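You operate a simulated robot arm through the tools that you are given. There is no shell and no other tool. Be economical: measure what you need, move in short steps, check, and stop when the job is done.

You run a simulated robot arm. Do the job below in one go: nothing can be reset, and whatever is moved stays where it is left.

Task
Steam the blue and white cups, then set them on the slatted mat.
Fine: run the pot cycle and wait for DONE; pot lid on the round mat meanwhile, then back on.

The check looks at the end state, three seconds after you hand in, the way a careful person would. Anything else that was tipped, shoved, dropped, spilled or broken makes it a failure. A push-on lid holds only when it is set on centred and level and pressed home; a screw cap is set on level and turned clockwise until tight.

Robot
A 7-joint arm with a fingered hand, fixed in place. Base frame: the origin is at the foot of the arm, x ahead of it, y to its left, z up. Lengths are in m, angles in degrees, forces in N, time in s.
Its first joint turns from -166.0 to 166.0 degrees. Payload 4.7 kg.
The tool frame sits at the grasp point between the pads (the TCP): z along the fingers, y along the line on which they close. The tips reach 0.036 m beyond it. The gripper opens to 0.12 m. The gripper's body begins 0.042 m behind the TCP. The gripper is a hand of 5 fingers: y runs from the thumb to the fingers, the wrist lies at [-0.018, -0.122, -0.21] in the tool frame.
Orientation is that of the tool frame in the base frame, as a unit quaternion [w, x, y, z]. With the fingers straight down and the wrist toward the robot, the tool's x, y and z point along [0, 1, 0], [1, 0, 0] and [0, 0, -1] of the base frame.

Tools
- The arm moves only by the tool play_rows. Its argument "rows" is a list of rows, each a list of 2 entries, a list of its own where there are three numbers: the shift along the tool's x, y, z in m, then the turn, a rotation vector about the tool's x, y, z in degrees. In form: [[[tx, ty, tz], [rx, ry, rz]], ...]. A call has 1 to 10 rows; each row is the pose to reach, as a shift and turn from the pose commanded when the call began, along the tool's axes at that moment. Each row takes 0.2 s and may step no farther than 0.05 m and 8.6 degrees from the row before; otherwise, the whole call is refused. Where a pose cannot be reached the arm comes as near as it can. A force on the tool above 40 N (or 10 N above the force at the start of the call, whichever is more), or a blocked arm, ends the call early, and 0.2 s more pass. In this call time passes only in rows, and 0.2 s behind the last. The reply holds the time, the measured pose of the TCP, the force on the tool along the base axes, the opening and the grip force, in the units named above and with some noise, with the torque about the TCP (base axes, N m) and any sound that the robot's microphone picked up.
- Cameras (640 x 400 px; columns grow to the right, rows downward): "scene" is fixed at [0.2209, 0.6496, 1.5585]; the picture's right is [-0.77, -0.63, 0.00], its down [-0.41, 0.50, -0.77] and it looks along [0.49, -0.59, -0.64] (base axes); focal length 322 px, centre (320, 200). "wrist" rides on the gripper at [0.073, -0.091, -0.143] in the tool frame; the picture's right is [-0.80, 0.28, -0.53], its down [-0.53, -0.73, 0.42] and it looks along [-0.27, 0.62, 0.74] (tool axes); focal length 234 px, centre (320, 200). There is no depth. A picture from a camera that has moved, and an enlarged one, comes with that camera's place and axes in the base frame and with its lens.
- camera(camera): a new picture of that camera. It takes no simulated time.
- curl_fingers(index, middle, ring, little, thumb_bend, thumb_turn): sets how far each is bent, from 0 (flat) to 1 (curled in); at 0.3 the hand is open as for a grip, at 0.7 the pads meet at the TCP. One left out holds its place. A second passes; each finger stops where it meets its share of the squeeze, and holds until it gets a number again. It is the only way to open and close the hand. It gives what a move gives, with no picture; readings hold the bend of each and the force on index, middle, ring, little, thumb and palm. thumb_turn goes from beside the hand (0) to across from the fingers (1), as for a grip.
- enlarge(camera, box): a new picture of the part [left, top, right, bottom] of that camera's present view, enlarged. It takes no simulated time.
- job_done(): hands the job in; it is judged then, once.

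Work in short steps. Places have to be worked out from the pictures, the camera data and where the tool is seen: move nearer, look again, correct. Check each grasp and each placing, and mend what went wrong. You have 120 turns and 76 pictures in all, those below and enlarged ones among them. Open the gripper and draw the arm clear of the work before you hand the job in, unless the task says otherwise; then end with one line.

The tools are called by a JSON object that holds its "op" and its "data". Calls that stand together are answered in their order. play_rows: Moves the arm, as the interface text tells. Its arguments: {"type":"object","properties":{"rows":{"type":"array","items":{"type":"array"}}},"required":["rows"]} The other tools are called the same way: curl_fingers (index, middle, ring, little, thumb_bend, thumb_turn) moves the fingers one by one; camera (camera) takes a picture; enlarge (camera, box) takes an enlarged picture of a part of a camera's view; job_done () hands the job in.

At the start:

```text
t: 0.0
position: [0.6695, 0.019, 1.182]
tool_rot: [0.0, 0.708, 0.707, 0.0]
ft_force: [-0.4, -0.1, -0.6]
moment: [0.01, 0.0, 0.02]
width: 0.1199
gripper_force: 0.1
shape: jaw
bend: [0.3, 0.3, 0.3, 0.3, 0.3, 0.98]
finger forces: [0.1, 0.0, 0.0, 0.1, 0.0, 0.1]
```

scene: 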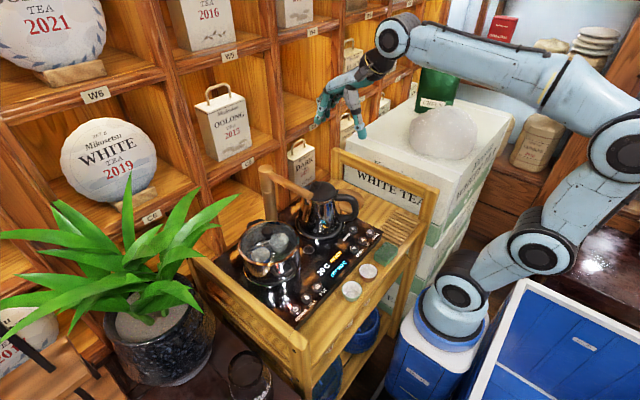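
wrist: 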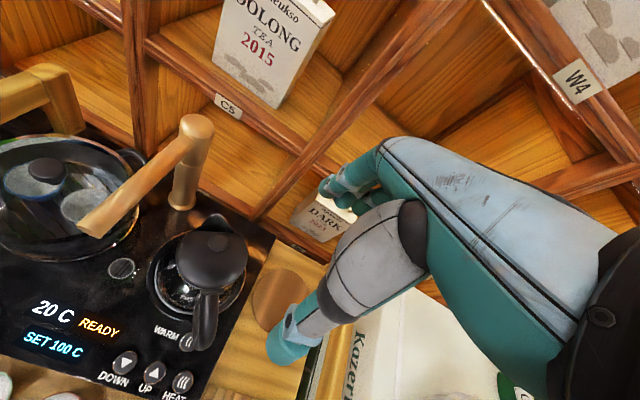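

I start by looking closely at the tea table to identify cups, pot, lid, mats, and panel.

{"op": "enlarge", "data": {"camera": "scene", "box": [230, 160, 450, 310]}}

{"op": "enlarge", "data": {"camera": "wrist", "box": [0, 100, 320, 400]}}

```text
2.67 times, centred on (340, 235) of scene
camera zoom: at [0.2209, 0.6496, 1.5585], right [-0.77, -0.63, 0.0], down [-0.41, 0.5, -0.77], along [0.49, -0.59, -0.64], focal length 858 px, centre (267, 107)
```

zoom: 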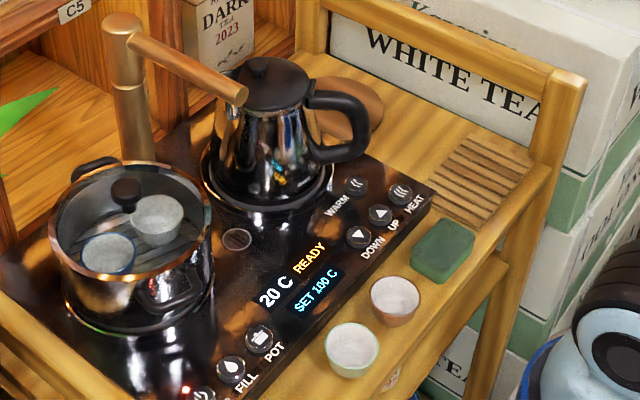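

```text
1.33 times, centred on (160, 250) of wrist
camera zoom: at [0.579, 0.0909, 1.3257], right [0.28, -0.8, 0.53], down [-0.73, -0.53, -0.42], along [0.62, -0.27, -0.74], focal length 312 px, centre (533, 133)
```

zoom: 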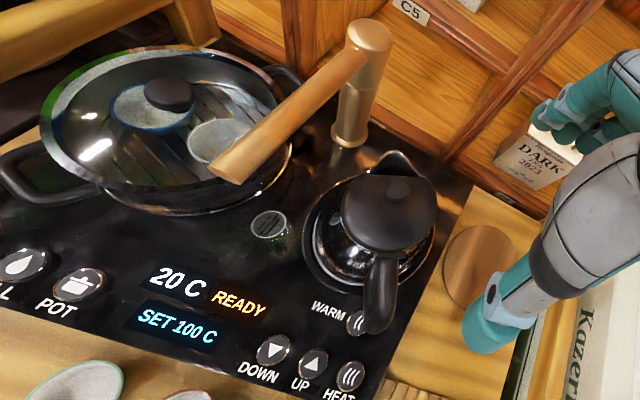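

The blue-rimmed and white cups are already in the lidded pot; POT button I judge at about (0.54, 0.275, 0.85). I form a pointing posture to press it and look at where the index tip goes.

{"op": "curl_fingers", "data": {"index": 0.3, "middle": 1, "ring": 1, "little": 1, "thumb_bend": 0.3, "thumb_turn": 0}}

{"op": "camera", "data": {"camera": "wrist"}}

{"op": "enlarge", "data": {"camera": "scene", "box": [290, 20, 430, 150]}}

```text
t: 1.0
position: [0.6689, 0.0195, 1.1833]
tool_rot: [0.0, 0.708, 0.706, 0.0]
ft_force: [0.8, 0.0, -0.6]
moment: [0.02, 0.02, 0.0]
width: 0.1706
gripper_force: 0.1
shape: fingers
bend: [0.3, 1.0, 1.0, 1.0, 0.3, 0.0]
finger forces: [0.0, 0.0, 0.0, 0.1, 0.0, 0.1]
```

```text
71 pictures are left
camera wrist: at [0.579, 0.0909, 1.3257], right [0.28, -0.8, 0.53], down [-0.73, -0.53, -0.42], along [0.62, -0.27, -0.74], focal length 234 px, centre (320, 200)
```

wrist: 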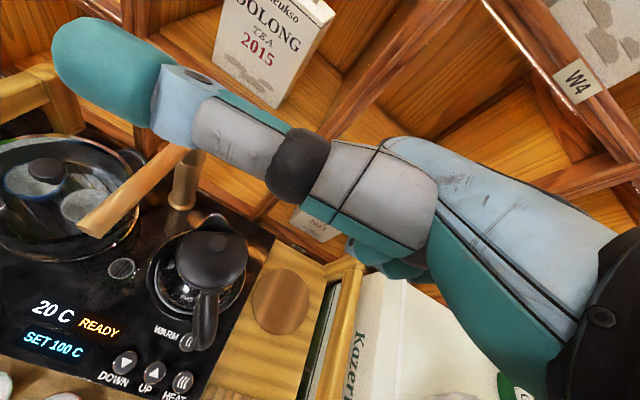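

```text
3.08 times, centred on (360, 85) of scene
camera zoom: at [0.2209, 0.6496, 1.5585], right [-0.77, -0.63, 0.0], down [-0.41, 0.5, -0.77], along [0.49, -0.59, -0.64], focal length 990 px, centre (197, 554)
```

zoom: 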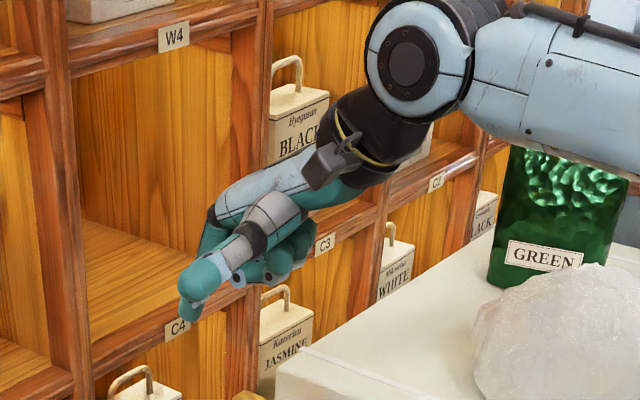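

The thumb swings out beside; I'd rather fold it across and leave only the index out.

{"op": "curl_fingers", "data": {"index": 0.3, "thumb_bend": 0.7, "thumb_turn": 1}}

{"op": "camera", "data": {"camera": "wrist"}}

{"op": "enlarge", "data": {"camera": "scene", "box": [290, 20, 430, 150]}}

```text
t: 2.0
position: [0.6685, 0.0183, 1.183]
tool_rot: [0.0, 0.707, 0.707, -0.001]
ft_force: [0.1, 0.3, 0.0]
moment: [0.0, -0.02, -0.01]
width: 0.0631
gripper_force: 0.0
shape: fingers
bend: [0.3, 1.0, 1.0, 1.0, 0.7, 1.0]
finger forces: [0.1, 0.0, 0.1, 0.0, 0.0, 0.0]
```

```text
69 pictures are left
camera wrist: at [0.579, 0.0909, 1.3257], right [0.28, -0.8, 0.53], down [-0.73, -0.53, -0.42], along [0.62, -0.27, -0.74], focal length 234 px, centre (320, 200)
```

wrist: 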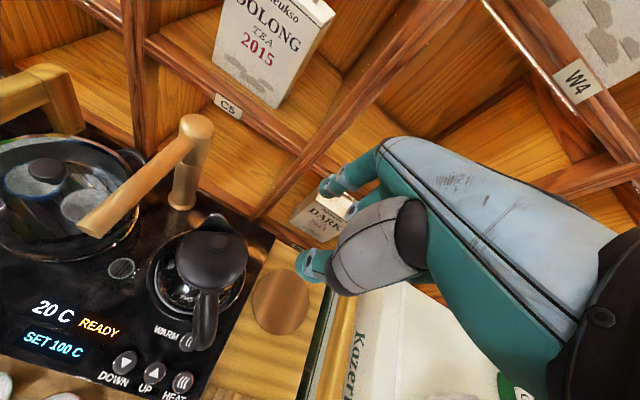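

```text
3.08 times, centred on (360, 85) of scene
camera zoom: at [0.2209, 0.6496, 1.5585], right [-0.77, -0.63, 0.0], down [-0.41, 0.5, -0.77], along [0.49, -0.59, -0.64], focal length 990 px, centre (197, 554)
```

zoom: 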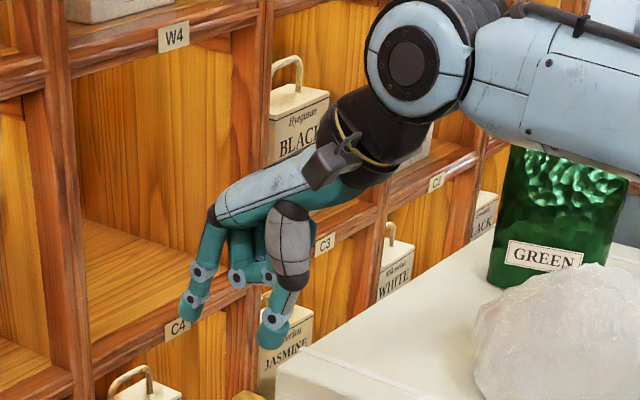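

Index and thumb lie in line with the TCP; the pot handle is near the POT button, so I pinch index to thumb as a poker and turn the hand 90° so its bulge goes away from the pot, moving above the button.

{"op": "curl_fingers", "data": {"index": 0.7}}

{"op": "play_rows", "data": {"rows": [[[0.026, -0.013, 0], [0, 0, 8.5]], [[0.052, -0.026, 0], [0, 0, 17]], [[0.078, -0.039, 0], [0, 0, 25.5]], [[0.104, -0.052, 0], [0, 0, 34]], [[0.13, -0.065, 0], [0, 0, 42.5]], [[0.156, -0.078, 0], [0, 0, 51]], [[0.182, -0.091, 0], [0, 0, 59.5]], [[0.208, -0.104, 0], [0, 0, 68]], [[0.234, -0.117, 0], [0, 0, 76.5]], [[0.256, -0.13, 0], [0, 0, 85]]]}}

{"op": "camera", "data": {"camera": "wrist"}}

{"op": "camera", "data": {"camera": "scene"}}

```text
t: 3.0
position: [0.669, 0.019, 1.1829]
tool_rot: [0.0, 0.707, 0.707, 0.0]
ft_force: [-0.7, -0.2, 0.5]
moment: [-0.02, 0.0, 0.0]
width: 0.0048
gripper_force: 0.0
shape: fingers
bend: [0.7, 1.0, 1.0, 1.0, 0.7, 1.0]
finger forces: [0.1, 0.1, 0.1, 0.1, 0.0, 0.0]
```

```text
t: 5.2
position: [0.537, 0.2704, 1.1387]
tool_rot: [0.001, 0.999, 0.044, -0.002]
ft_force: [0.3, -0.8, 0.8]
moment: [0.0, -0.01, -0.02]
width: 0.0047
gripper_force: 0.0
shape: fingers
bend: [0.7, 1.0, 1.0, 1.0, 0.7, 1.0]
finger forces: [0.0, 0.0, 0.0, 0.0, 0.1, 0.0]
out of reach, approached as far as the arm can: row 9, 10
```

```text
67 pictures are left
camera wrist: at [0.6025, 0.3672, 1.2812], right [-0.78, -0.35, 0.53], down [-0.6, 0.68, -0.42], along [-0.21, -0.64, -0.74], focal length 234 px, centre (320, 200)
```

wrist: 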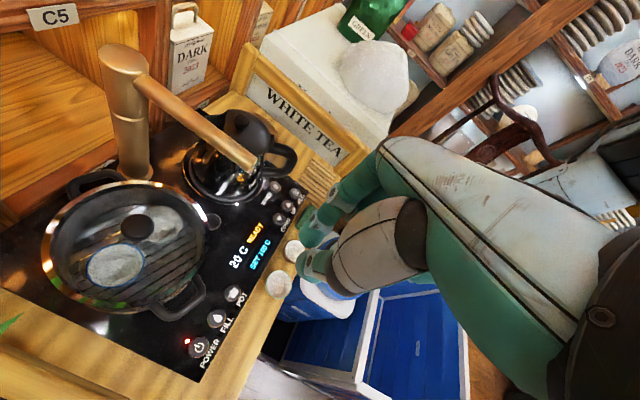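

```text
66 pictures are left
```

scene: 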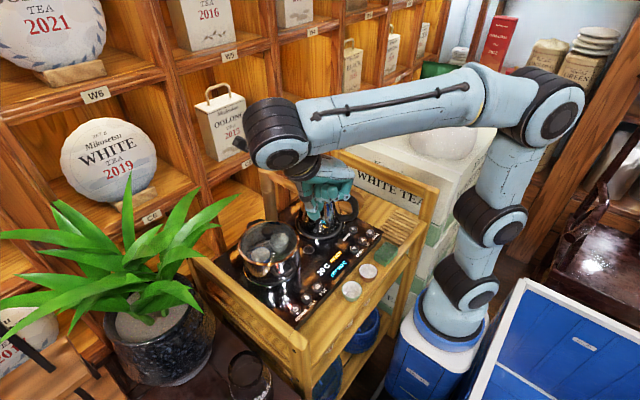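

The wrist view confirms POT at about (0.541, 0.2735, 0.85). I descend part way and check how the command frame holds.

{"op": "play_rows", "data": {"rows": [[[0.004, -0.003, 0.045], [0, 0, 0]], [[0.004, -0.003, 0.09], [0, 0, 0]], [[0.004, -0.003, 0.135], [0, 0, 0]], [[0.004, -0.003, 0.18], [0, 0, 0]]]}}

{"op": "camera", "data": {"camera": "wrist"}}

{"op": "enlarge", "data": {"camera": "scene", "box": [230, 160, 450, 310]}}

```text
t: 6.2
position: [0.5408, 0.2749, 0.9569]
tool_rot: [0.0, 0.999, 0.042, 0.001]
ft_force: [-0.4, -0.9, 0.2]
moment: [0.01, -0.02, 0.04]
width: 0.0045
gripper_force: 0.1
shape: fingers
bend: [0.7, 1.0, 1.0, 1.0, 0.7, 1.0]
finger forces: [0.0, 0.0, 0.0, 0.0, 0.1, 0.0]
```

```text
65 pictures are left
camera wrist: at [0.6057, 0.3713, 1.1002], right [-0.78, -0.35, 0.52], down [-0.59, 0.68, -0.42], along [-0.21, -0.64, -0.74], focal length 234 px, centre (320, 200)
```

wrist: 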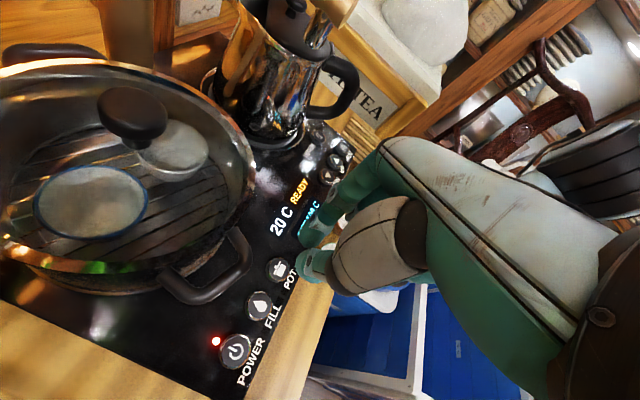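

```text
2.67 times, centred on (340, 235) of scene
camera zoom: at [0.2209, 0.6496, 1.5585], right [-0.77, -0.63, 0.0], down [-0.41, 0.5, -0.77], along [0.49, -0.59, -0.64], focal length 858 px, centre (267, 107)
```

zoom: 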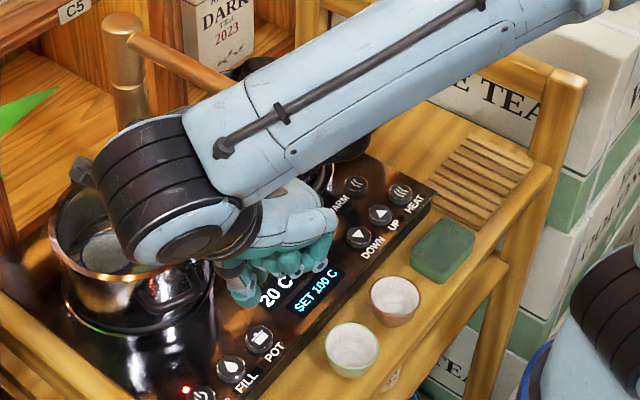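

Aim is right (button at 0.5405, 0.271). I descend to just above it.

{"op": "play_rows", "data": {"rows": [[[0, 0.003, 0.03], [0, 0, 0]], [[0, 0.003, 0.055], [0, 0, 0]]]}}

{"op": "enlarge", "data": {"camera": "wrist", "box": [200, 180, 400, 340]}}

```text
t: 6.8
position: [0.5393, 0.2721, 0.9023]
tool_rot: [0.0, 0.999, 0.042, 0.0]
ft_force: [0.1, 0.1, 0.5]
moment: [-0.01, -0.05, -0.02]
width: 0.0047
gripper_force: 0.0
shape: fingers
bend: [0.7, 1.0, 1.0, 1.0, 0.7, 1.0]
finger forces: [0.1, 0.0, 0.0, 0.0, 0.0, 0.0]
```

```text
2.50 times, centred on (300, 260) of wrist
camera zoom: at [0.6067, 0.3677, 1.0463], right [-0.78, -0.35, 0.52], down [-0.59, 0.68, -0.42], along [-0.21, -0.64, -0.74], focal length 585 px, centre (370, 50)
```

zoom: 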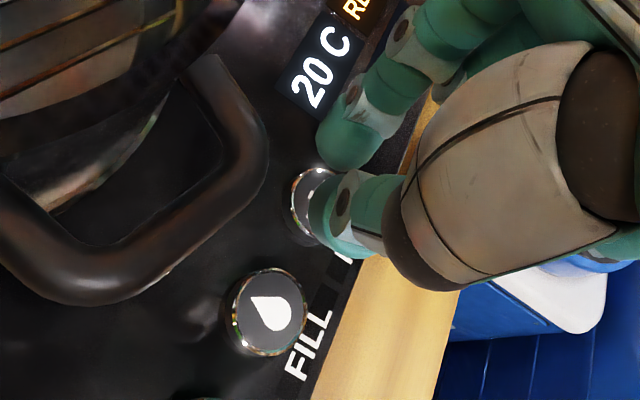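

Index tip is at about y 0.263 and thumb at 0.288, so the index sits over the button and the thumb clears FILL. I lower in small steps watching for force or a click.

{"op": "play_rows", "data": {"rows": [[[-0.003, -0.001, 0.008], [0, 0, 0]], [[-0.003, -0.001, 0.013], [0, 0, 0]], [[-0.003, -0.001, 0.017], [0, 0, 0]]]}}

```text
t: 7.6
position: [0.54, 0.2728, 0.8875]
tool_rot: [0.0, 0.999, 0.044, 0.0]
ft_force: [0.2, 0.0, 0.8]
moment: [0.03, 0.04, -0.01]
width: 0.0047
gripper_force: 0.0
shape: fingers
bend: [0.7, 1.0, 1.0, 1.0, 0.7, 1.0]
finger forces: [0.0, 0.0, 0.0, 0.0, 0.0, 0.1]
```

Nothing yet; continuing down.

{"op": "play_rows", "data": {"rows": [[[0, 0, 0.004], [0, 0, 0]], [[0, 0, 0.007], [0, 0, 0]], [[0, 0, 0.009], [0, 0, 0]]]}}

{"op": "enlarge", "data": {"camera": "wrist", "box": [200, 180, 400, 340]}}

```text
t: 8.4
position: [0.5402, 0.2725, 0.8793]
tool_rot: [0.0, 0.999, 0.042, 0.0]
ft_force: [-3.6, -3.5, 25.0]
moment: [-0.1, -0.04, -0.03]
width: 0.0041
gripper_force: 12.8
shape: fingers
bend: [0.7, 1.0, 1.0, 1.0, 0.7, 1.0]
finger forces: [14.8, 0.1, 0.1, 0.0, 9.8, 0.1]
heard: click
```

```text
2.50 times, centred on (300, 260) of wrist
camera zoom: at [0.605, 0.3693, 1.0226], right [-0.78, -0.35, 0.52], down [-0.59, 0.68, -0.42], along [-0.21, -0.64, -0.74], focal length 585 px, centre (370, 50)
```

zoom: 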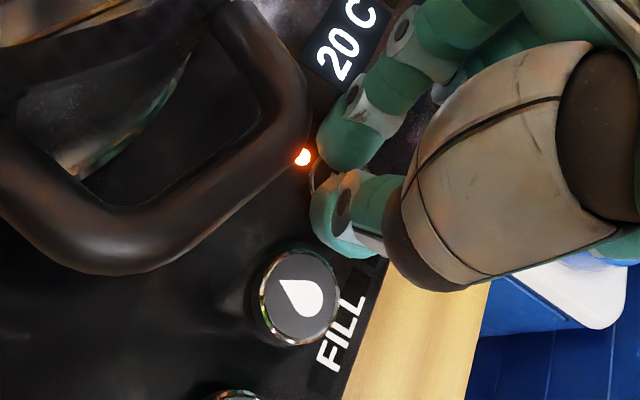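

A click and the POT light came on. I lift straight up and check the display.

{"op": "play_rows", "data": {"rows": [[[0, 0, -0.03], [0, 0, 0]], [[0, 0, -0.07], [0, 0, 0]], [[0, 0, -0.11], [0, 0, 0]], [[0, 0.03, -0.15], [0, 0, 0]], [[0, 0.06, -0.19], [0, 0, 0]], [[0, 0.09, -0.22], [0, 0, 0]], [[0, 0.12, -0.24], [0, 0, 0]]]}}

{"op": "camera", "data": {"camera": "wrist"}}

{"op": "enlarge", "data": {"camera": "scene", "box": [230, 160, 450, 310]}}

```text
t: 10.0
position: [0.5501, 0.1534, 1.119]
tool_rot: [0.0, 0.999, 0.044, 0.0]
ft_force: [-0.4, 0.5, -1.4]
moment: [-0.06, 0.03, -0.02]
width: 0.0041
gripper_force: 0.0
shape: fingers
bend: [0.7, 1.0, 1.0, 1.0, 0.7, 1.0]
finger forces: [0.0, 0.1, 0.0, 0.0, 0.1, 0.0]
```

```text
61 pictures are left
camera wrist: at [0.6156, 0.2501, 1.2621], right [-0.78, -0.35, 0.53], down [-0.59, 0.68, -0.42], along [-0.21, -0.64, -0.74], focal length 234 px, centre (320, 200)
```

wrist: 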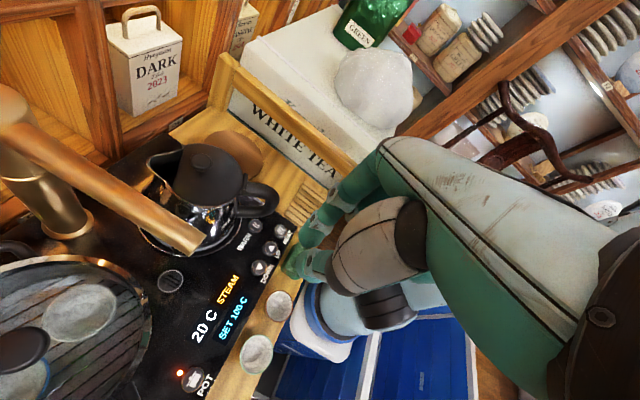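

```text
2.67 times, centred on (340, 235) of scene
camera zoom: at [0.2209, 0.6496, 1.5585], right [-0.77, -0.63, 0.0], down [-0.41, 0.5, -0.77], along [0.49, -0.59, -0.64], focal length 858 px, centre (267, 107)
```

zoom: 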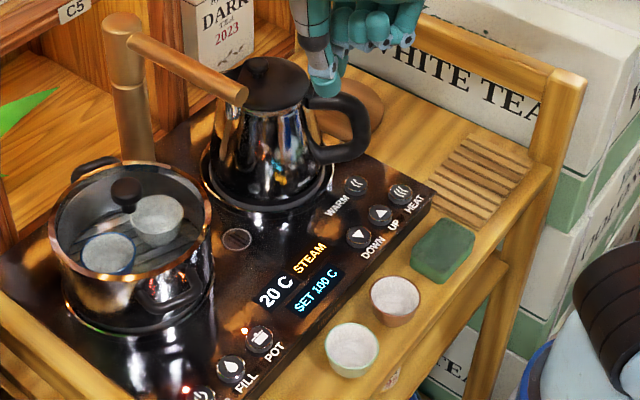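

STEAM is running with the lid on. While it runs I turn back to wrist-toward-robot and look at the round mat, rail and kettle from nearby.

{"op": "play_rows", "data": {"rows": [[[0.003, 0.018, -0.003], [0, 0, -8.5]], [[0.007, 0.037, -0.006], [0, 0, -17]], [[0.01, 0.055, -0.009], [0, 0, -25.5]], [[0.014, 0.074, -0.012], [0, 0, -34]], [[0.017, 0.092, -0.015], [0, 0, -42.5]], [[0.02, 0.11, -0.018], [0, 0, -51]], [[0.024, 0.129, -0.021], [0, 0, -59.5]], [[0.027, 0.147, -0.024], [0, 0, -68]], [[0.031, 0.166, -0.027], [0, 0, -76.5]], [[0.034, 0.184, -0.03], [0, 0, -85]]]}}

{"op": "camera", "data": {"camera": "wrist"}}

```text
t: 12.2
position: [0.6021, -0.027, 1.1465]
tool_rot: [-0.001, 0.708, 0.706, 0.001]
ft_force: [-0.6, -0.1, -0.2]
moment: [-0.01, -0.03, -0.01]
width: 0.0043
gripper_force: 0.0
shape: fingers
bend: [0.7, 1.0, 1.0, 1.0, 0.7, 1.0]
finger forces: [0.0, 0.1, 0.0, 0.0, 0.0, 0.0]
```

```text
59 pictures are left
camera wrist: at [0.5101, 0.0447, 1.2912], right [0.28, -0.8, 0.52], down [-0.73, -0.53, -0.43], along [0.62, -0.27, -0.74], focal length 234 px, centre (320, 200)
```

wrist: 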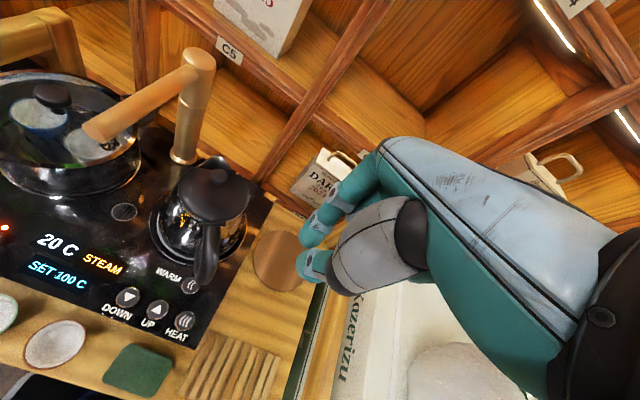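

I zoom in on the mat/rail area, and the pot.

{"op": "enlarge", "data": {"camera": "wrist", "box": [200, 200, 400, 400]}}

{"op": "enlarge", "data": {"camera": "scene", "box": [300, 140, 450, 260]}}

{"op": "enlarge", "data": {"camera": "scene", "box": [230, 190, 330, 290]}}

```text
2.00 times, centred on (300, 300) of wrist
camera zoom: at [0.5101, 0.0447, 1.2912], right [0.28, -0.8, 0.52], down [-0.73, -0.53, -0.43], along [0.62, -0.27, -0.74], focal length 468 px, centre (360, 0)
```

zoom: 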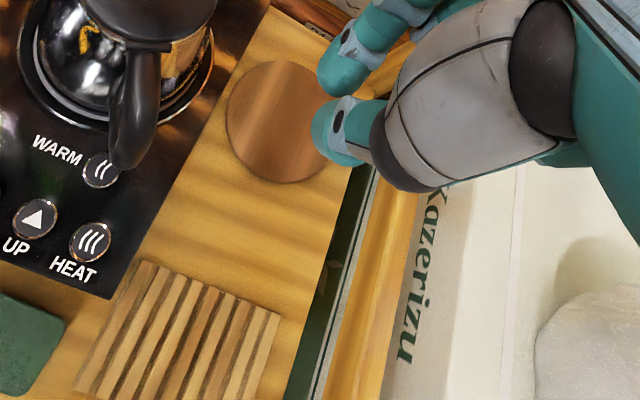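

```text
3.33 times, centred on (375, 200) of scene
camera zoom: at [0.2209, 0.6496, 1.5585], right [-0.77, -0.63, 0.0], down [-0.41, 0.5, -0.77], along [0.49, -0.59, -0.64], focal length 1072 px, centre (137, 200)
```

zoom: 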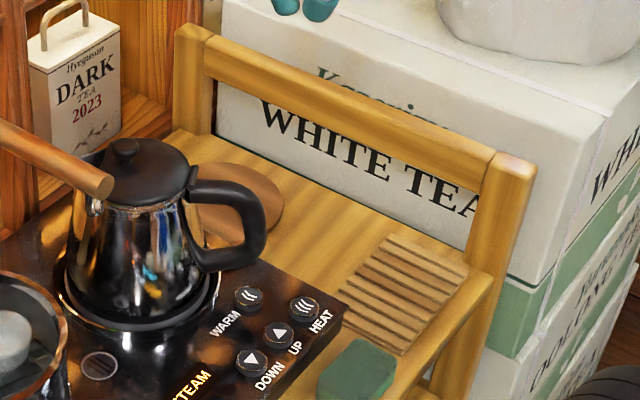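

```text
4.00 times, centred on (280, 240) of scene
camera zoom: at [0.2209, 0.6496, 1.5585], right [-0.77, -0.63, 0.0], down [-0.41, 0.5, -0.77], along [0.49, -0.59, -0.64], focal length 1287 px, centre (480, 40)
```

zoom: 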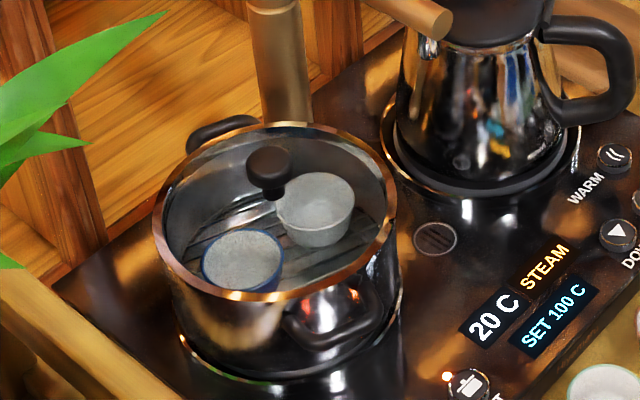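

The rail's inner face is near y≈-0.16, the mat centre (0.693,-0.085), knob about (0.69,0.29,0.965), and the spout runs at y≈0.184, z≈1.05. I go over the pot with a 20° yaw, opening index/middle/thumb only.

{"op": "curl_fingers", "data": {"index": 0.35, "middle": 0.35, "thumb_bend": 0.35}}

{"op": "play_rows", "data": {"rows": [[[0.043, 0.004, -0.002], [0, 0, -3]], [[0.086, 0.009, -0.004], [0, 0, -6]], [[0.129, 0.013, -0.004], [0, 0, -9]], [[0.172, 0.018, -0.004], [0, 0, -12]], [[0.215, 0.022, -0.004], [0, 0, -15]], [[0.258, 0.026, -0.004], [0, 0, -18]], [[0.3, 0.03, 0.0], [0, 0, -20]]]}}

{"op": "camera", "data": {"camera": "wrist"}}

{"op": "enlarge", "data": {"camera": "scene", "box": [230, 120, 400, 290]}}

```text
t: 13.2
position: [0.6007, -0.0276, 1.147]
tool_rot: [0.0, 0.707, 0.707, 0.0]
ft_force: [-0.9, -0.3, 1.3]
moment: [-0.03, 0.02, 0.0]
width: 0.1071
gripper_force: 0.0
shape: fingers
bend: [0.35, 0.35, 1.0, 1.0, 0.35, 0.98]
finger forces: [0.0, 0.0, 0.0, 0.0, 0.0, 0.0]
```

```text
t: 14.8
position: [0.633, 0.2728, 1.1483]
tool_rot: [0.001, 0.573, 0.819, 0.001]
ft_force: [0.4, -0.6, 1.3]
moment: [0.02, -0.03, -0.02]
width: 0.1074
gripper_force: 0.0
shape: fingers
bend: [0.35, 0.35, 1.0, 1.0, 0.35, 0.98]
finger forces: [0.0, 0.0, 0.1, 0.1, 0.0, 0.0]
```

```text
55 pictures are left
camera wrist: at [0.5231, 0.3087, 1.293], right [0.54, -0.66, 0.53], down [-0.51, -0.75, -0.43], along [0.68, -0.04, -0.74], focal length 234 px, centre (320, 200)
```

wrist: 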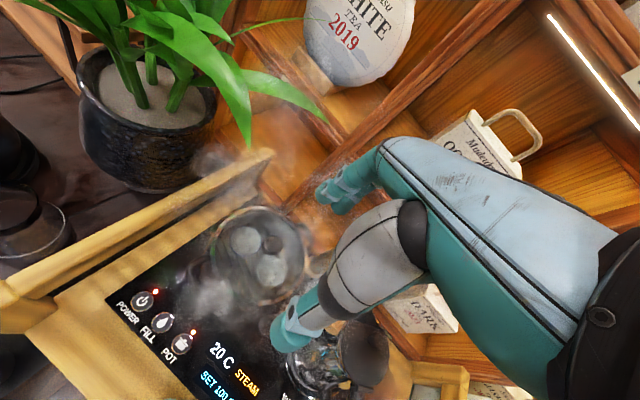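

```text
2.35 times, centred on (315, 205) of scene
camera zoom: at [0.2209, 0.6496, 1.5585], right [-0.77, -0.63, 0.0], down [-0.41, 0.5, -0.77], along [0.49, -0.59, -0.64], focal length 757 px, centre (332, 188)
```

zoom: 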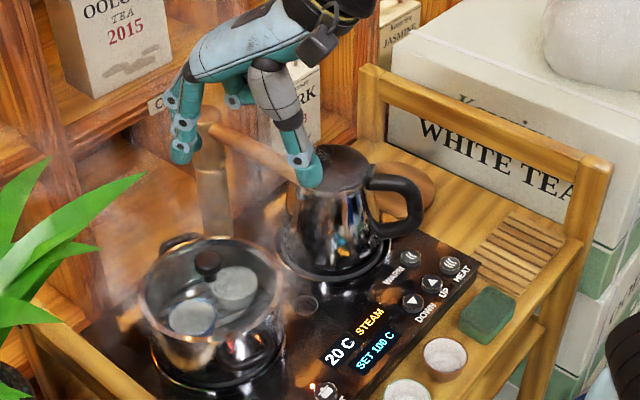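

Steam is rising. The knob again resolves to about (0.690, 0.292). I hold still to let the cycle run.

{"op": "play_rows", "data": {"rows": [[[0, 0, 0], [0, 0, 0]], [[0, 0, 0], [0, 0, 0]], [[0, 0, 0], [0, 0, 0]], [[0, 0, 0], [0, 0, 0]], [[0, 0, 0], [0, 0, 0]], [[0, 0, 0], [0, 0, 0]], [[0, 0, 0], [0, 0, 0]], [[0, 0, 0], [0, 0, 0]], [[0, 0, 0], [0, 0, 0]], [[0, 0, 0], [0, 0, 0]]]}}

{"op": "play_rows", "data": {"rows": [[[0, 0, 0], [0, 0, 0]], [[0, 0, 0], [0, 0, 0]], [[0, 0, 0], [0, 0, 0]], [[0, 0, 0], [0, 0, 0]], [[0, 0, 0], [0, 0, 0]], [[0, 0, 0], [0, 0, 0]], [[0, 0, 0], [0, 0, 0]], [[0, 0, 0], [0, 0, 0]], [[0, 0, 0], [0, 0, 0]], [[0, 0, 0], [0, 0, 0]]]}}

{"op": "play_rows", "data": {"rows": [[[0, 0, 0], [0, 0, 0]], [[0, 0, 0], [0, 0, 0]], [[0, 0, 0], [0, 0, 0]], [[0, 0, 0], [0, 0, 0]], [[0, 0, 0], [0, 0, 0]], [[0, 0, 0], [0, 0, 0]], [[0, 0, 0], [0, 0, 0]], [[0, 0, 0], [0, 0, 0]], [[0, 0, 0], [0, 0, 0]], [[0, 0, 0], [0, 0, 0]]]}}

{"op": "enlarge", "data": {"camera": "scene", "box": [230, 190, 400, 300]}}

```text
t: 17.0
position: [0.633, 0.2714, 1.1498]
tool_rot: [-0.001, 0.574, 0.819, 0.0]
ft_force: [0.0, -0.9, 0.0]
moment: [0.01, 0.02, 0.03]
width: 0.1072
gripper_force: 0.0
shape: fingers
bend: [0.35, 0.35, 1.0, 1.0, 0.35, 0.98]
finger forces: [0.1, 0.1, 0.0, 0.0, 0.1, 0.0]
```

```text
t: 19.2
position: [0.634, 0.2729, 1.1486]
tool_rot: [0.001, 0.573, 0.819, 0.001]
ft_force: [-0.2, -0.7, 0.2]
moment: [0.01, 0.02, -0.03]
width: 0.1074
gripper_force: 0.1
shape: fingers
bend: [0.35, 0.35, 1.0, 1.0, 0.35, 0.98]
finger forces: [0.0, 0.0, 0.0, 0.1, 0.1, 0.0]
```

```text
t: 21.4
position: [0.6334, 0.2729, 1.1484]
tool_rot: [-0.001, 0.573, 0.819, 0.0]
ft_force: [0.4, 0.9, 0.0]
moment: [0.0, 0.0, -0.01]
width: 0.1073
gripper_force: 0.1
shape: fingers
bend: [0.35, 0.35, 1.0, 1.0, 0.35, 0.98]
finger forces: [0.1, 0.1, 0.0, 0.0, 0.0, 0.1]
```

```text
3.64 times, centred on (315, 245) of scene
camera zoom: at [0.2209, 0.6496, 1.5585], right [-0.77, -0.63, 0.0], down [-0.41, 0.5, -0.77], along [0.49, -0.59, -0.64], focal length 1170 px, centre (338, 36)
```

zoom: 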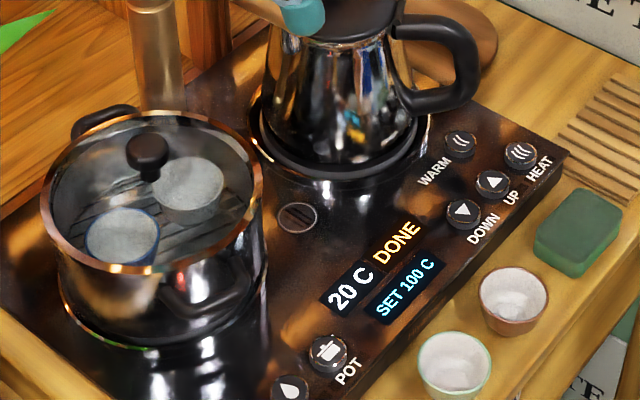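

DONE is shown. I fold the middle finger, move over the knob and descend part way for a check.

{"op": "curl_fingers", "data": {"middle": 1, "index": 0.4, "thumb_bend": 0.4}}

{"op": "play_rows", "data": {"rows": [[[-0.001, 0.03, 0], [0, 0, 0]], [[-0.002, 0.06, 0.0], [0, 0, 0]], [[-0.002, 0.06, 0.045], [0, 0, 0]], [[-0.002, 0.06, 0.09], [0, 0, 0]], [[-0.002, 0.06, 0.12], [0, 0, 0]]]}}

{"op": "camera", "data": {"camera": "wrist"}}

{"op": "enlarge", "data": {"camera": "scene", "box": [230, 150, 370, 290]}}

```text
t: 22.4
position: [0.6326, 0.2723, 1.1491]
tool_rot: [0.0, 0.574, 0.819, -0.001]
ft_force: [0.0, -0.3, 0.0]
moment: [-0.02, 0.03, -0.01]
width: 0.0935
gripper_force: 0.0
shape: fingers
bend: [0.4, 1.0, 1.0, 1.0, 0.4, 0.99]
finger forces: [0.0, 0.1, 0.0, 0.1, 0.0, 0.1]
```

```text
t: 23.6
position: [0.6884, 0.2927, 1.0286]
tool_rot: [0.001, 0.574, 0.819, 0.0]
ft_force: [-0.5, -0.5, 0.2]
moment: [0.01, -0.04, -0.02]
width: 0.0934
gripper_force: 0.1
shape: fingers
bend: [0.4, 1.0, 1.0, 1.0, 0.4, 0.99]
finger forces: [0.0, 0.0, 0.0, 0.0, 0.1, 0.1]
```

```text
52 pictures are left
camera wrist: at [0.5783, 0.3278, 1.172], right [0.54, -0.66, 0.53], down [-0.51, -0.75, -0.43], along [0.67, -0.04, -0.74], focal length 234 px, centre (320, 200)
```

wrist: 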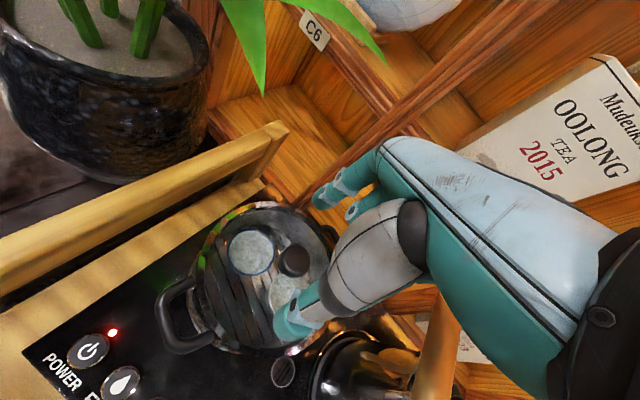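

```text
2.86 times, centred on (300, 220) of scene
camera zoom: at [0.2209, 0.6496, 1.5585], right [-0.77, -0.63, 0.0], down [-0.41, 0.5, -0.77], along [0.49, -0.59, -0.64], focal length 919 px, centre (377, 143)
```

zoom: 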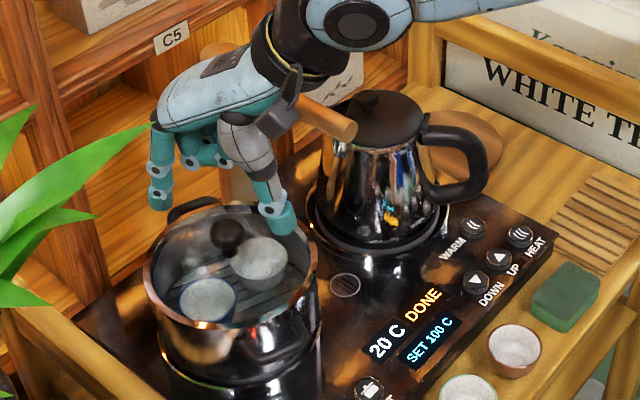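

Knob confirmed at (0.687, 0.291, ~0.97), centred between thumb and index. I lower carefully to TCP z≈0.975.

{"op": "play_rows", "data": {"rows": [[[0.001, -0.001, 0.02], [0, 0, 0]], [[0.001, -0.001, 0.036], [0, 0, 0]], [[0.001, -0.001, 0.046], [0, 0, 0]], [[0.001, -0.001, 0.053], [0, 0, 0]]]}}

{"op": "enlarge", "data": {"camera": "wrist", "box": [200, 150, 440, 350]}}

{"op": "enlarge", "data": {"camera": "scene", "box": [240, 180, 330, 270]}}

```text
t: 24.6
position: [0.6877, 0.2931, 0.9767]
tool_rot: [0.001, 0.574, 0.819, 0.003]
ft_force: [-0.2, -0.3, 17.2]
moment: [-0.09, 0.29, -0.02]
width: 0.0945
gripper_force: 8.0
shape: fingers
bend: [0.4, 1.0, 1.0, 1.0, 0.39, 0.99]
finger forces: [5.1, 0.0, 0.1, 0.0, 11.2, 0.0]
```

```text
2.00 times, centred on (320, 250) of wrist
camera zoom: at [0.5767, 0.3283, 1.1208], right [0.53, -0.66, 0.53], down [-0.51, -0.75, -0.43], along [0.68, -0.04, -0.73], focal length 468 px, centre (320, 100)
```

zoom: 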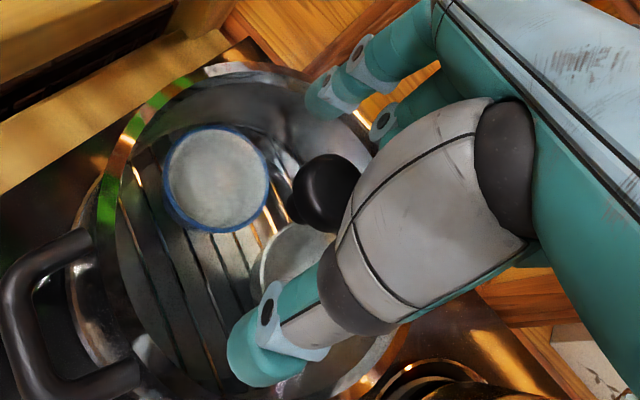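

```text
4.44 times, centred on (285, 225) of scene
camera zoom: at [0.2209, 0.6496, 1.5585], right [-0.77, -0.63, 0.0], down [-0.41, 0.5, -0.77], along [0.49, -0.59, -0.64], focal length 1430 px, centre (476, 89)
```

zoom: 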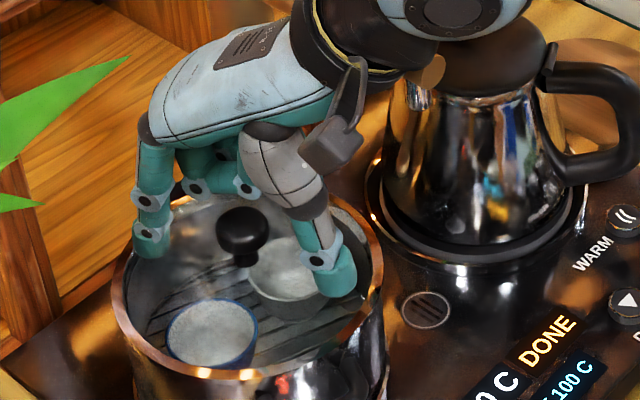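

Tips are touching the glass; I raise 6 mm and pinch the knob.

{"op": "play_rows", "data": {"rows": [[[0.0, 0, -0.006], [0, 0, 0]]]}}

{"op": "curl_fingers", "data": {"index": 0.55, "thumb_bend": 0.55}}

{"op": "enlarge", "data": {"camera": "scene", "box": [240, 180, 330, 270]}}

```text
t: 25.0
position: [0.6868, 0.2928, 0.9794]
tool_rot: [0.0, 0.573, 0.819, -0.001]
ft_force: [1.2, -1.5, 3.3]
moment: [0.0, -0.04, -0.04]
width: 0.094
gripper_force: 1.1
shape: fingers
bend: [0.39, 1.0, 1.0, 1.0, 0.4, 0.99]
finger forces: [1.7, 0.1, 0.1, 0.0, 1.4, 0.0]
```

```text
t: 26.0
position: [0.6867, 0.2926, 0.9814]
tool_rot: [0.0, 0.574, 0.819, 0.001]
ft_force: [0.4, -1.2, 16.8]
moment: [0.12, -0.09, -0.06]
width: 0.0752
gripper_force: 9.8
shape: fingers
bend: [0.46, 1.0, 1.0, 1.0, 0.48, 1.0]
finger forces: [11.2, 0.1, 0.0, 0.1, 8.1, 0.0]
```

```text
4.44 times, centred on (285, 225) of scene
camera zoom: at [0.2209, 0.6496, 1.5585], right [-0.77, -0.63, 0.0], down [-0.41, 0.5, -0.77], along [0.49, -0.59, -0.64], focal length 1430 px, centre (476, 89)
```

zoom: 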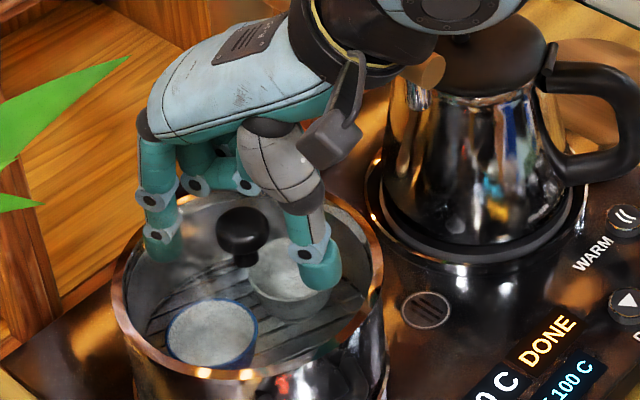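

The tips met the domed glass before the knob; I raise 10 mm and close further.

{"op": "play_rows", "data": {"rows": [[[0.0, 0, -0.006], [0, 0, 0]], [[0.0, 0, -0.011], [0, 0, 0]]]}}

{"op": "curl_fingers", "data": {"index": 0.58, "thumb_bend": 0.58}}

{"op": "enlarge", "data": {"camera": "scene", "box": [240, 180, 330, 270]}}

```text
t: 26.6
position: [0.6852, 0.292, 0.9905]
tool_rot: [0.0, 0.574, 0.819, -0.001]
ft_force: [-0.5, 0.0, -0.3]
moment: [0.06, 0.0, -0.01]
width: 0.0483
gripper_force: 0.0
shape: fingers
bend: [0.55, 1.0, 1.0, 1.0, 0.55, 1.0]
finger forces: [0.0, 0.0, 0.0, 0.0, 0.0, 0.1]
```

```text
t: 27.6
position: [0.6869, 0.2933, 0.9914]
tool_rot: [0.0, 0.574, 0.819, -0.001]
ft_force: [-0.4, -1.0, 0.1]
moment: [0.0, -0.05, 0.01]
width: 0.0422
gripper_force: 0.0
shape: fingers
bend: [0.57, 1.0, 1.0, 1.0, 0.57, 1.0]
finger forces: [0.0, 0.1, 0.0, 0.1, 0.0, 0.0]
```

```text
4.44 times, centred on (285, 225) of scene
camera zoom: at [0.2209, 0.6496, 1.5585], right [-0.77, -0.63, 0.0], down [-0.41, 0.5, -0.77], along [0.49, -0.59, -0.64], focal length 1430 px, centre (476, 89)
```

zoom: 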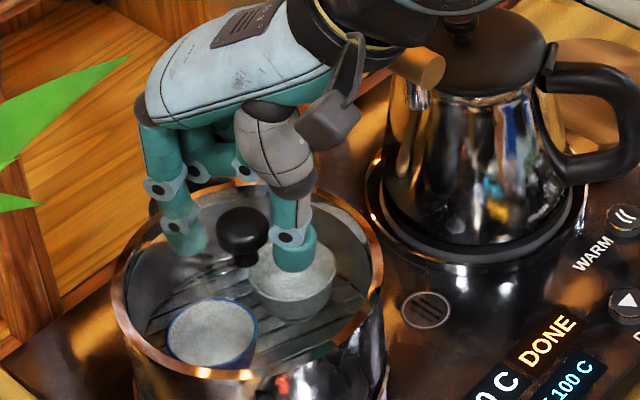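

The knob is midway between the tips; I close on it.

{"op": "curl_fingers", "data": {"index": 0.7, "thumb_bend": 0.7}}

{"op": "enlarge", "data": {"camera": "scene", "box": [240, 180, 330, 270]}}

{"op": "enlarge", "data": {"camera": "wrist", "box": [200, 150, 440, 350]}}

```text
t: 28.6
position: [0.6861, 0.2926, 0.9934]
tool_rot: [0.0, 0.574, 0.819, 0.0]
ft_force: [0.1, -0.1, -0.3]
moment: [0.03, -0.02, -0.01]
width: 0.0236
gripper_force: 6.3
shape: fingers
bend: [0.64, 1.0, 1.0, 1.0, 0.64, 1.0]
finger forces: [6.0, 0.0, 0.0, 0.0, 6.7, 0.0]
heard: snap
```

```text
4.44 times, centred on (285, 225) of scene
camera zoom: at [0.2209, 0.6496, 1.5585], right [-0.77, -0.63, 0.0], down [-0.41, 0.5, -0.77], along [0.49, -0.59, -0.64], focal length 1430 px, centre (476, 89)
```

zoom: 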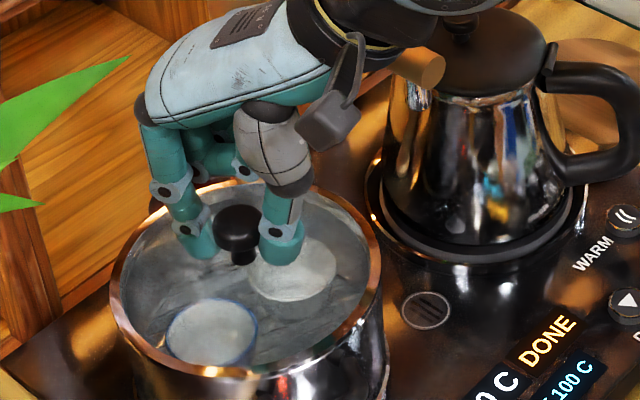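

```text
2.00 times, centred on (320, 250) of wrist
camera zoom: at [0.5766, 0.3287, 1.1354], right [0.54, -0.66, 0.53], down [-0.51, -0.75, -0.42], along [0.67, -0.04, -0.74], focal length 468 px, centre (320, 100)
```

zoom: 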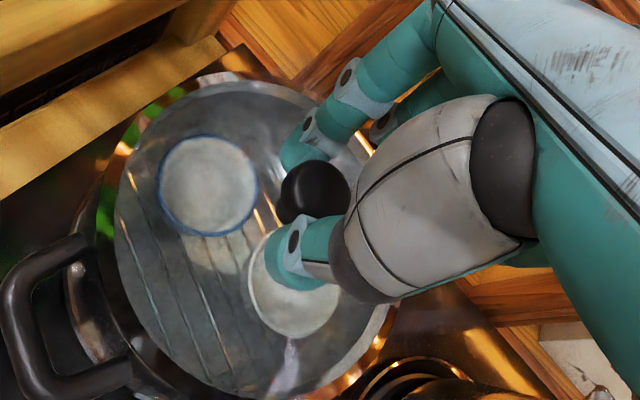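

A snap: the lid popped loose, held at the knob. I lift slowly and check.

{"op": "play_rows", "data": {"rows": [[[0.0, 0, -0.01], [0, 0, 0]], [[0.0, 0, -0.02], [0, 0, 0]], [[0.0, 0, -0.035], [0, 0, 0]]]}}

{"op": "enlarge", "data": {"camera": "scene", "box": [240, 180, 330, 270]}}

```text
t: 29.4
position: [0.6874, 0.2912, 1.0278]
tool_rot: [0.0, 0.574, 0.819, -0.001]
ft_force: [-0.1, 0.3, -2.2]
moment: [0.02, 0.02, -0.01]
width: 0.0237
gripper_force: 6.9
shape: fingers
bend: [0.64, 1.0, 1.0, 1.0, 0.64, 1.0]
finger forces: [6.2, 0.0, 0.0, 0.0, 6.6, 0.0]
```

```text
4.44 times, centred on (285, 225) of scene
camera zoom: at [0.2209, 0.6496, 1.5585], right [-0.77, -0.63, 0.0], down [-0.41, 0.5, -0.77], along [0.49, -0.59, -0.64], focal length 1430 px, centre (476, 89)
```

zoom: 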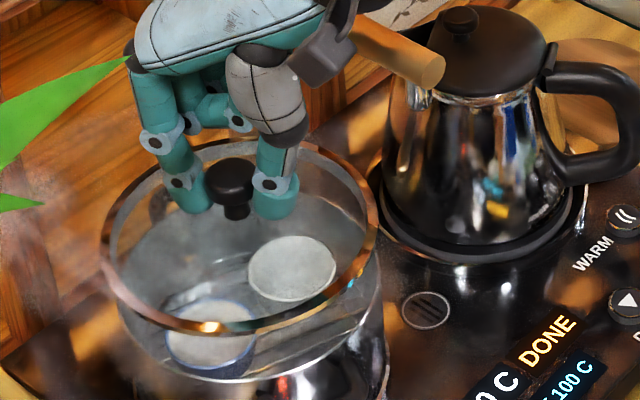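

Lid is held level (≈2 N). I lift above spout height.

{"op": "play_rows", "data": {"rows": [[[0.0, 0, -0.03], [0, 0, 0]], [[0.0, 0, -0.06], [0, 0, 0]], [[0.0, 0, -0.09], [0, 0, 0]], [[0.0, 0, -0.12], [0, 0, 0]], [[0.0, 0, -0.14], [0, 0, 0]]]}}

{"op": "camera", "data": {"camera": "scene"}}

```text
t: 30.6
position: [0.6874, 0.2907, 1.1687]
tool_rot: [0.0, 0.574, 0.819, 0.0]
ft_force: [1.0, 0.5, -1.2]
moment: [-0.03, 0.04, 0.01]
width: 0.0236
gripper_force: 6.1
shape: fingers
bend: [0.64, 1.0, 1.0, 1.0, 0.64, 1.0]
finger forces: [6.1, 0.0, 0.0, 0.0, 6.4, 0.0]
```

```text
43 pictures are left
```

scene: 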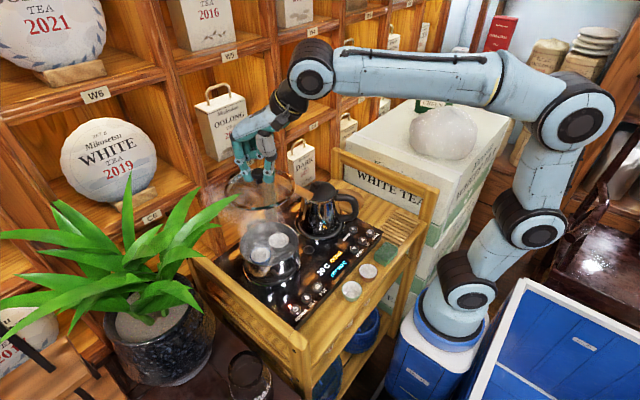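

The lid is clear; I carry it across to above the round mat.

{"op": "play_rows", "data": {"rows": [[[-0.035, -0.011, 0], [0, 0, 0]], [[-0.069, -0.022, 0], [0, 0, 0]], [[-0.104, -0.034, 0], [0, 0, 0]], [[-0.138, -0.045, 0], [0, 0, 0]], [[-0.173, -0.056, 0], [0, 0, 0]], [[-0.207, -0.067, 0], [0, 0, 0]], [[-0.242, -0.078, 0], [0, 0, 0]], [[-0.277, -0.09, 0], [0, 0, 0]], [[-0.311, -0.101, 0], [0, 0, 0]], [[-0.346, -0.112, 0], [0, 0, 0]]]}}

{"op": "play_rows", "data": {"rows": [[[0, 0, 0.04], [0, 0, 0]], [[0, 0, 0.08], [0, 0, 0]], [[0, 0, 0.12], [0, 0, 0]], [[0, 0, 0.14], [0, 0, 0]]]}}

{"op": "camera", "data": {"camera": "wrist"}}

{"op": "enlarge", "data": {"camera": "scene", "box": [290, 120, 450, 240]}}

```text
t: 32.8
position: [0.6982, -0.0696, 1.1678]
tool_rot: [0.0, 0.573, 0.819, 0.0]
ft_force: [-0.2, -0.2, -1.6]
moment: [-0.03, 0.0, -0.01]
width: 0.0237
gripper_force: 6.3
shape: fingers
bend: [0.64, 1.0, 1.0, 1.0, 0.65, 1.0]
finger forces: [6.0, 0.0, 0.1, 0.0, 6.2, 0.0]
```

```text
t: 33.8
position: [0.7003, -0.0719, 1.0301]
tool_rot: [0.001, 0.574, 0.819, -0.001]
ft_force: [-0.1, 0.7, -1.1]
moment: [0.01, -0.01, -0.01]
width: 0.0235
gripper_force: 6.3
shape: fingers
bend: [0.64, 1.0, 1.0, 1.0, 0.65, 1.0]
finger forces: [6.0, 0.0, 0.0, 0.0, 6.4, 0.0]
```

```text
42 pictures are left
camera wrist: at [0.5904, -0.0349, 1.172], right [0.54, -0.66, 0.53], down [-0.51, -0.75, -0.42], along [0.68, -0.04, -0.74], focal length 234 px, centre (320, 200)
```

wrist: 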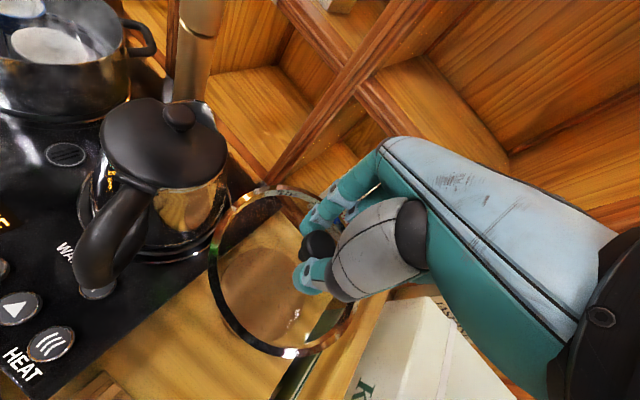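

```text
3.33 times, centred on (370, 180) of scene
camera zoom: at [0.2209, 0.6496, 1.5585], right [-0.77, -0.63, 0.0], down [-0.41, 0.5, -0.77], along [0.49, -0.59, -0.64], focal length 1072 px, centre (153, 267)
```

zoom: 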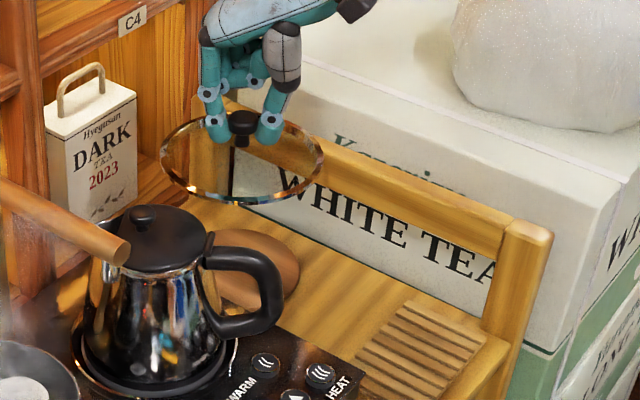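

Lid hovers clear of rail and kettle. I lower to z≈0.93.

{"op": "play_rows", "data": {"rows": [[[-0.001, -0.004, 0.03], [0, 0, 0]], [[-0.001, -0.004, 0.06], [0, 0, 0]], [[-0.001, -0.004, 0.085], [0, 0, 0]], [[-0.001, -0.004, 0.1], [0, 0, 0]]]}}

{"op": "camera", "data": {"camera": "wrist"}}

{"op": "enlarge", "data": {"camera": "scene", "box": [290, 120, 450, 240]}}

```text
t: 34.8
position: [0.6955, -0.0752, 0.9273]
tool_rot: [0.0, 0.573, 0.819, 0.0]
ft_force: [-0.5, -1.0, -0.8]
moment: [0.01, 0.02, 0.0]
width: 0.0233
gripper_force: 6.0
shape: fingers
bend: [0.64, 1.0, 1.0, 1.0, 0.65, 1.0]
finger forces: [6.0, 0.0, 0.0, 0.1, 6.3, 0.0]
```

```text
40 pictures are left
camera wrist: at [0.5857, -0.0375, 1.0707], right [0.54, -0.66, 0.53], down [-0.51, -0.75, -0.42], along [0.67, -0.04, -0.74], focal length 234 px, centre (320, 200)
```

wrist: 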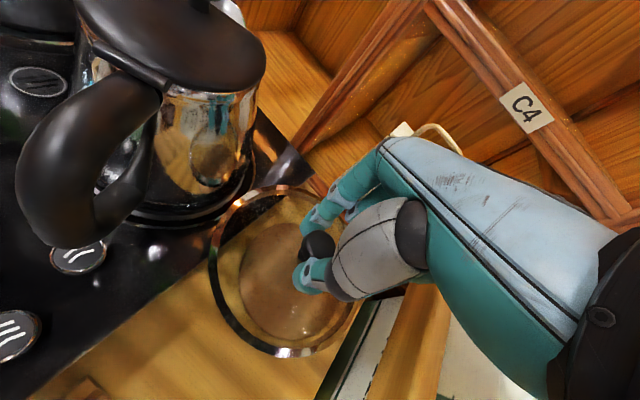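

```text
3.33 times, centred on (370, 180) of scene
camera zoom: at [0.2209, 0.6496, 1.5585], right [-0.77, -0.63, 0.0], down [-0.41, 0.5, -0.77], along [0.49, -0.59, -0.64], focal length 1072 px, centre (153, 267)
```

zoom: 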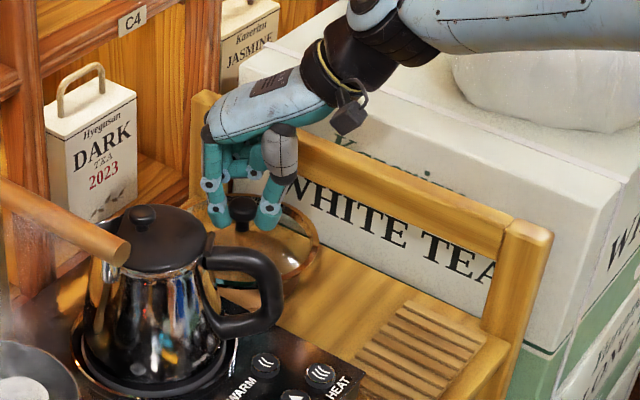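

Good clearance on all sides. I lower slowly until contact.

{"op": "play_rows", "data": {"rows": [[[0, 0, 0.008], [0, 0, 0]], [[0, 0, 0.014], [0, 0, 0]], [[0, 0, 0.02], [0, 0, 0]]]}}

```text
t: 35.6
position: [0.6941, -0.0735, 0.9071]
tool_rot: [0.001, 0.574, 0.819, 0.0]
ft_force: [0.4, -1.0, -1.8]
moment: [0.02, -0.02, -0.03]
width: 0.0235
gripper_force: 5.6
shape: fingers
bend: [0.64, 1.0, 1.0, 1.0, 0.65, 1.0]
finger forces: [6.0, 0.1, 0.1, 0.0, 6.2, 0.0]
```

Still hanging; continue in finer steps.

{"op": "play_rows", "data": {"rows": [[[0, 0, 0.004], [0, 0, 0]], [[0, 0, 0.008], [0, 0, 0]]]}}

{"op": "play_rows", "data": {"rows": [[[0, 0, 0.003], [0, 0, 0]], [[0, 0, 0.006], [0, 0, 0]]]}}

```text
t: 36.2
position: [0.6962, -0.0737, 0.8986]
tool_rot: [0.0, 0.574, 0.819, -0.001]
ft_force: [-0.3, -0.6, -0.3]
moment: [0.02, -0.02, -0.02]
width: 0.0232
gripper_force: 5.6
shape: fingers
bend: [0.64, 1.0, 1.0, 1.0, 0.65, 1.0]
finger forces: [5.5, 0.1, 0.1, 0.1, 6.8, 0.0]
```

```text
t: 36.8
position: [0.6951, -0.074, 0.8927]
tool_rot: [0.0, 0.575, 0.818, -0.001]
ft_force: [-0.2, -4.2, 1.5]
moment: [-0.08, -0.01, -0.02]
width: 0.0221
gripper_force: 5.8
shape: fingers
bend: [0.65, 1.0, 1.0, 1.0, 0.65, 1.0]
finger forces: [4.1, 0.0, 0.0, 0.0, 7.5, 0.1]
```

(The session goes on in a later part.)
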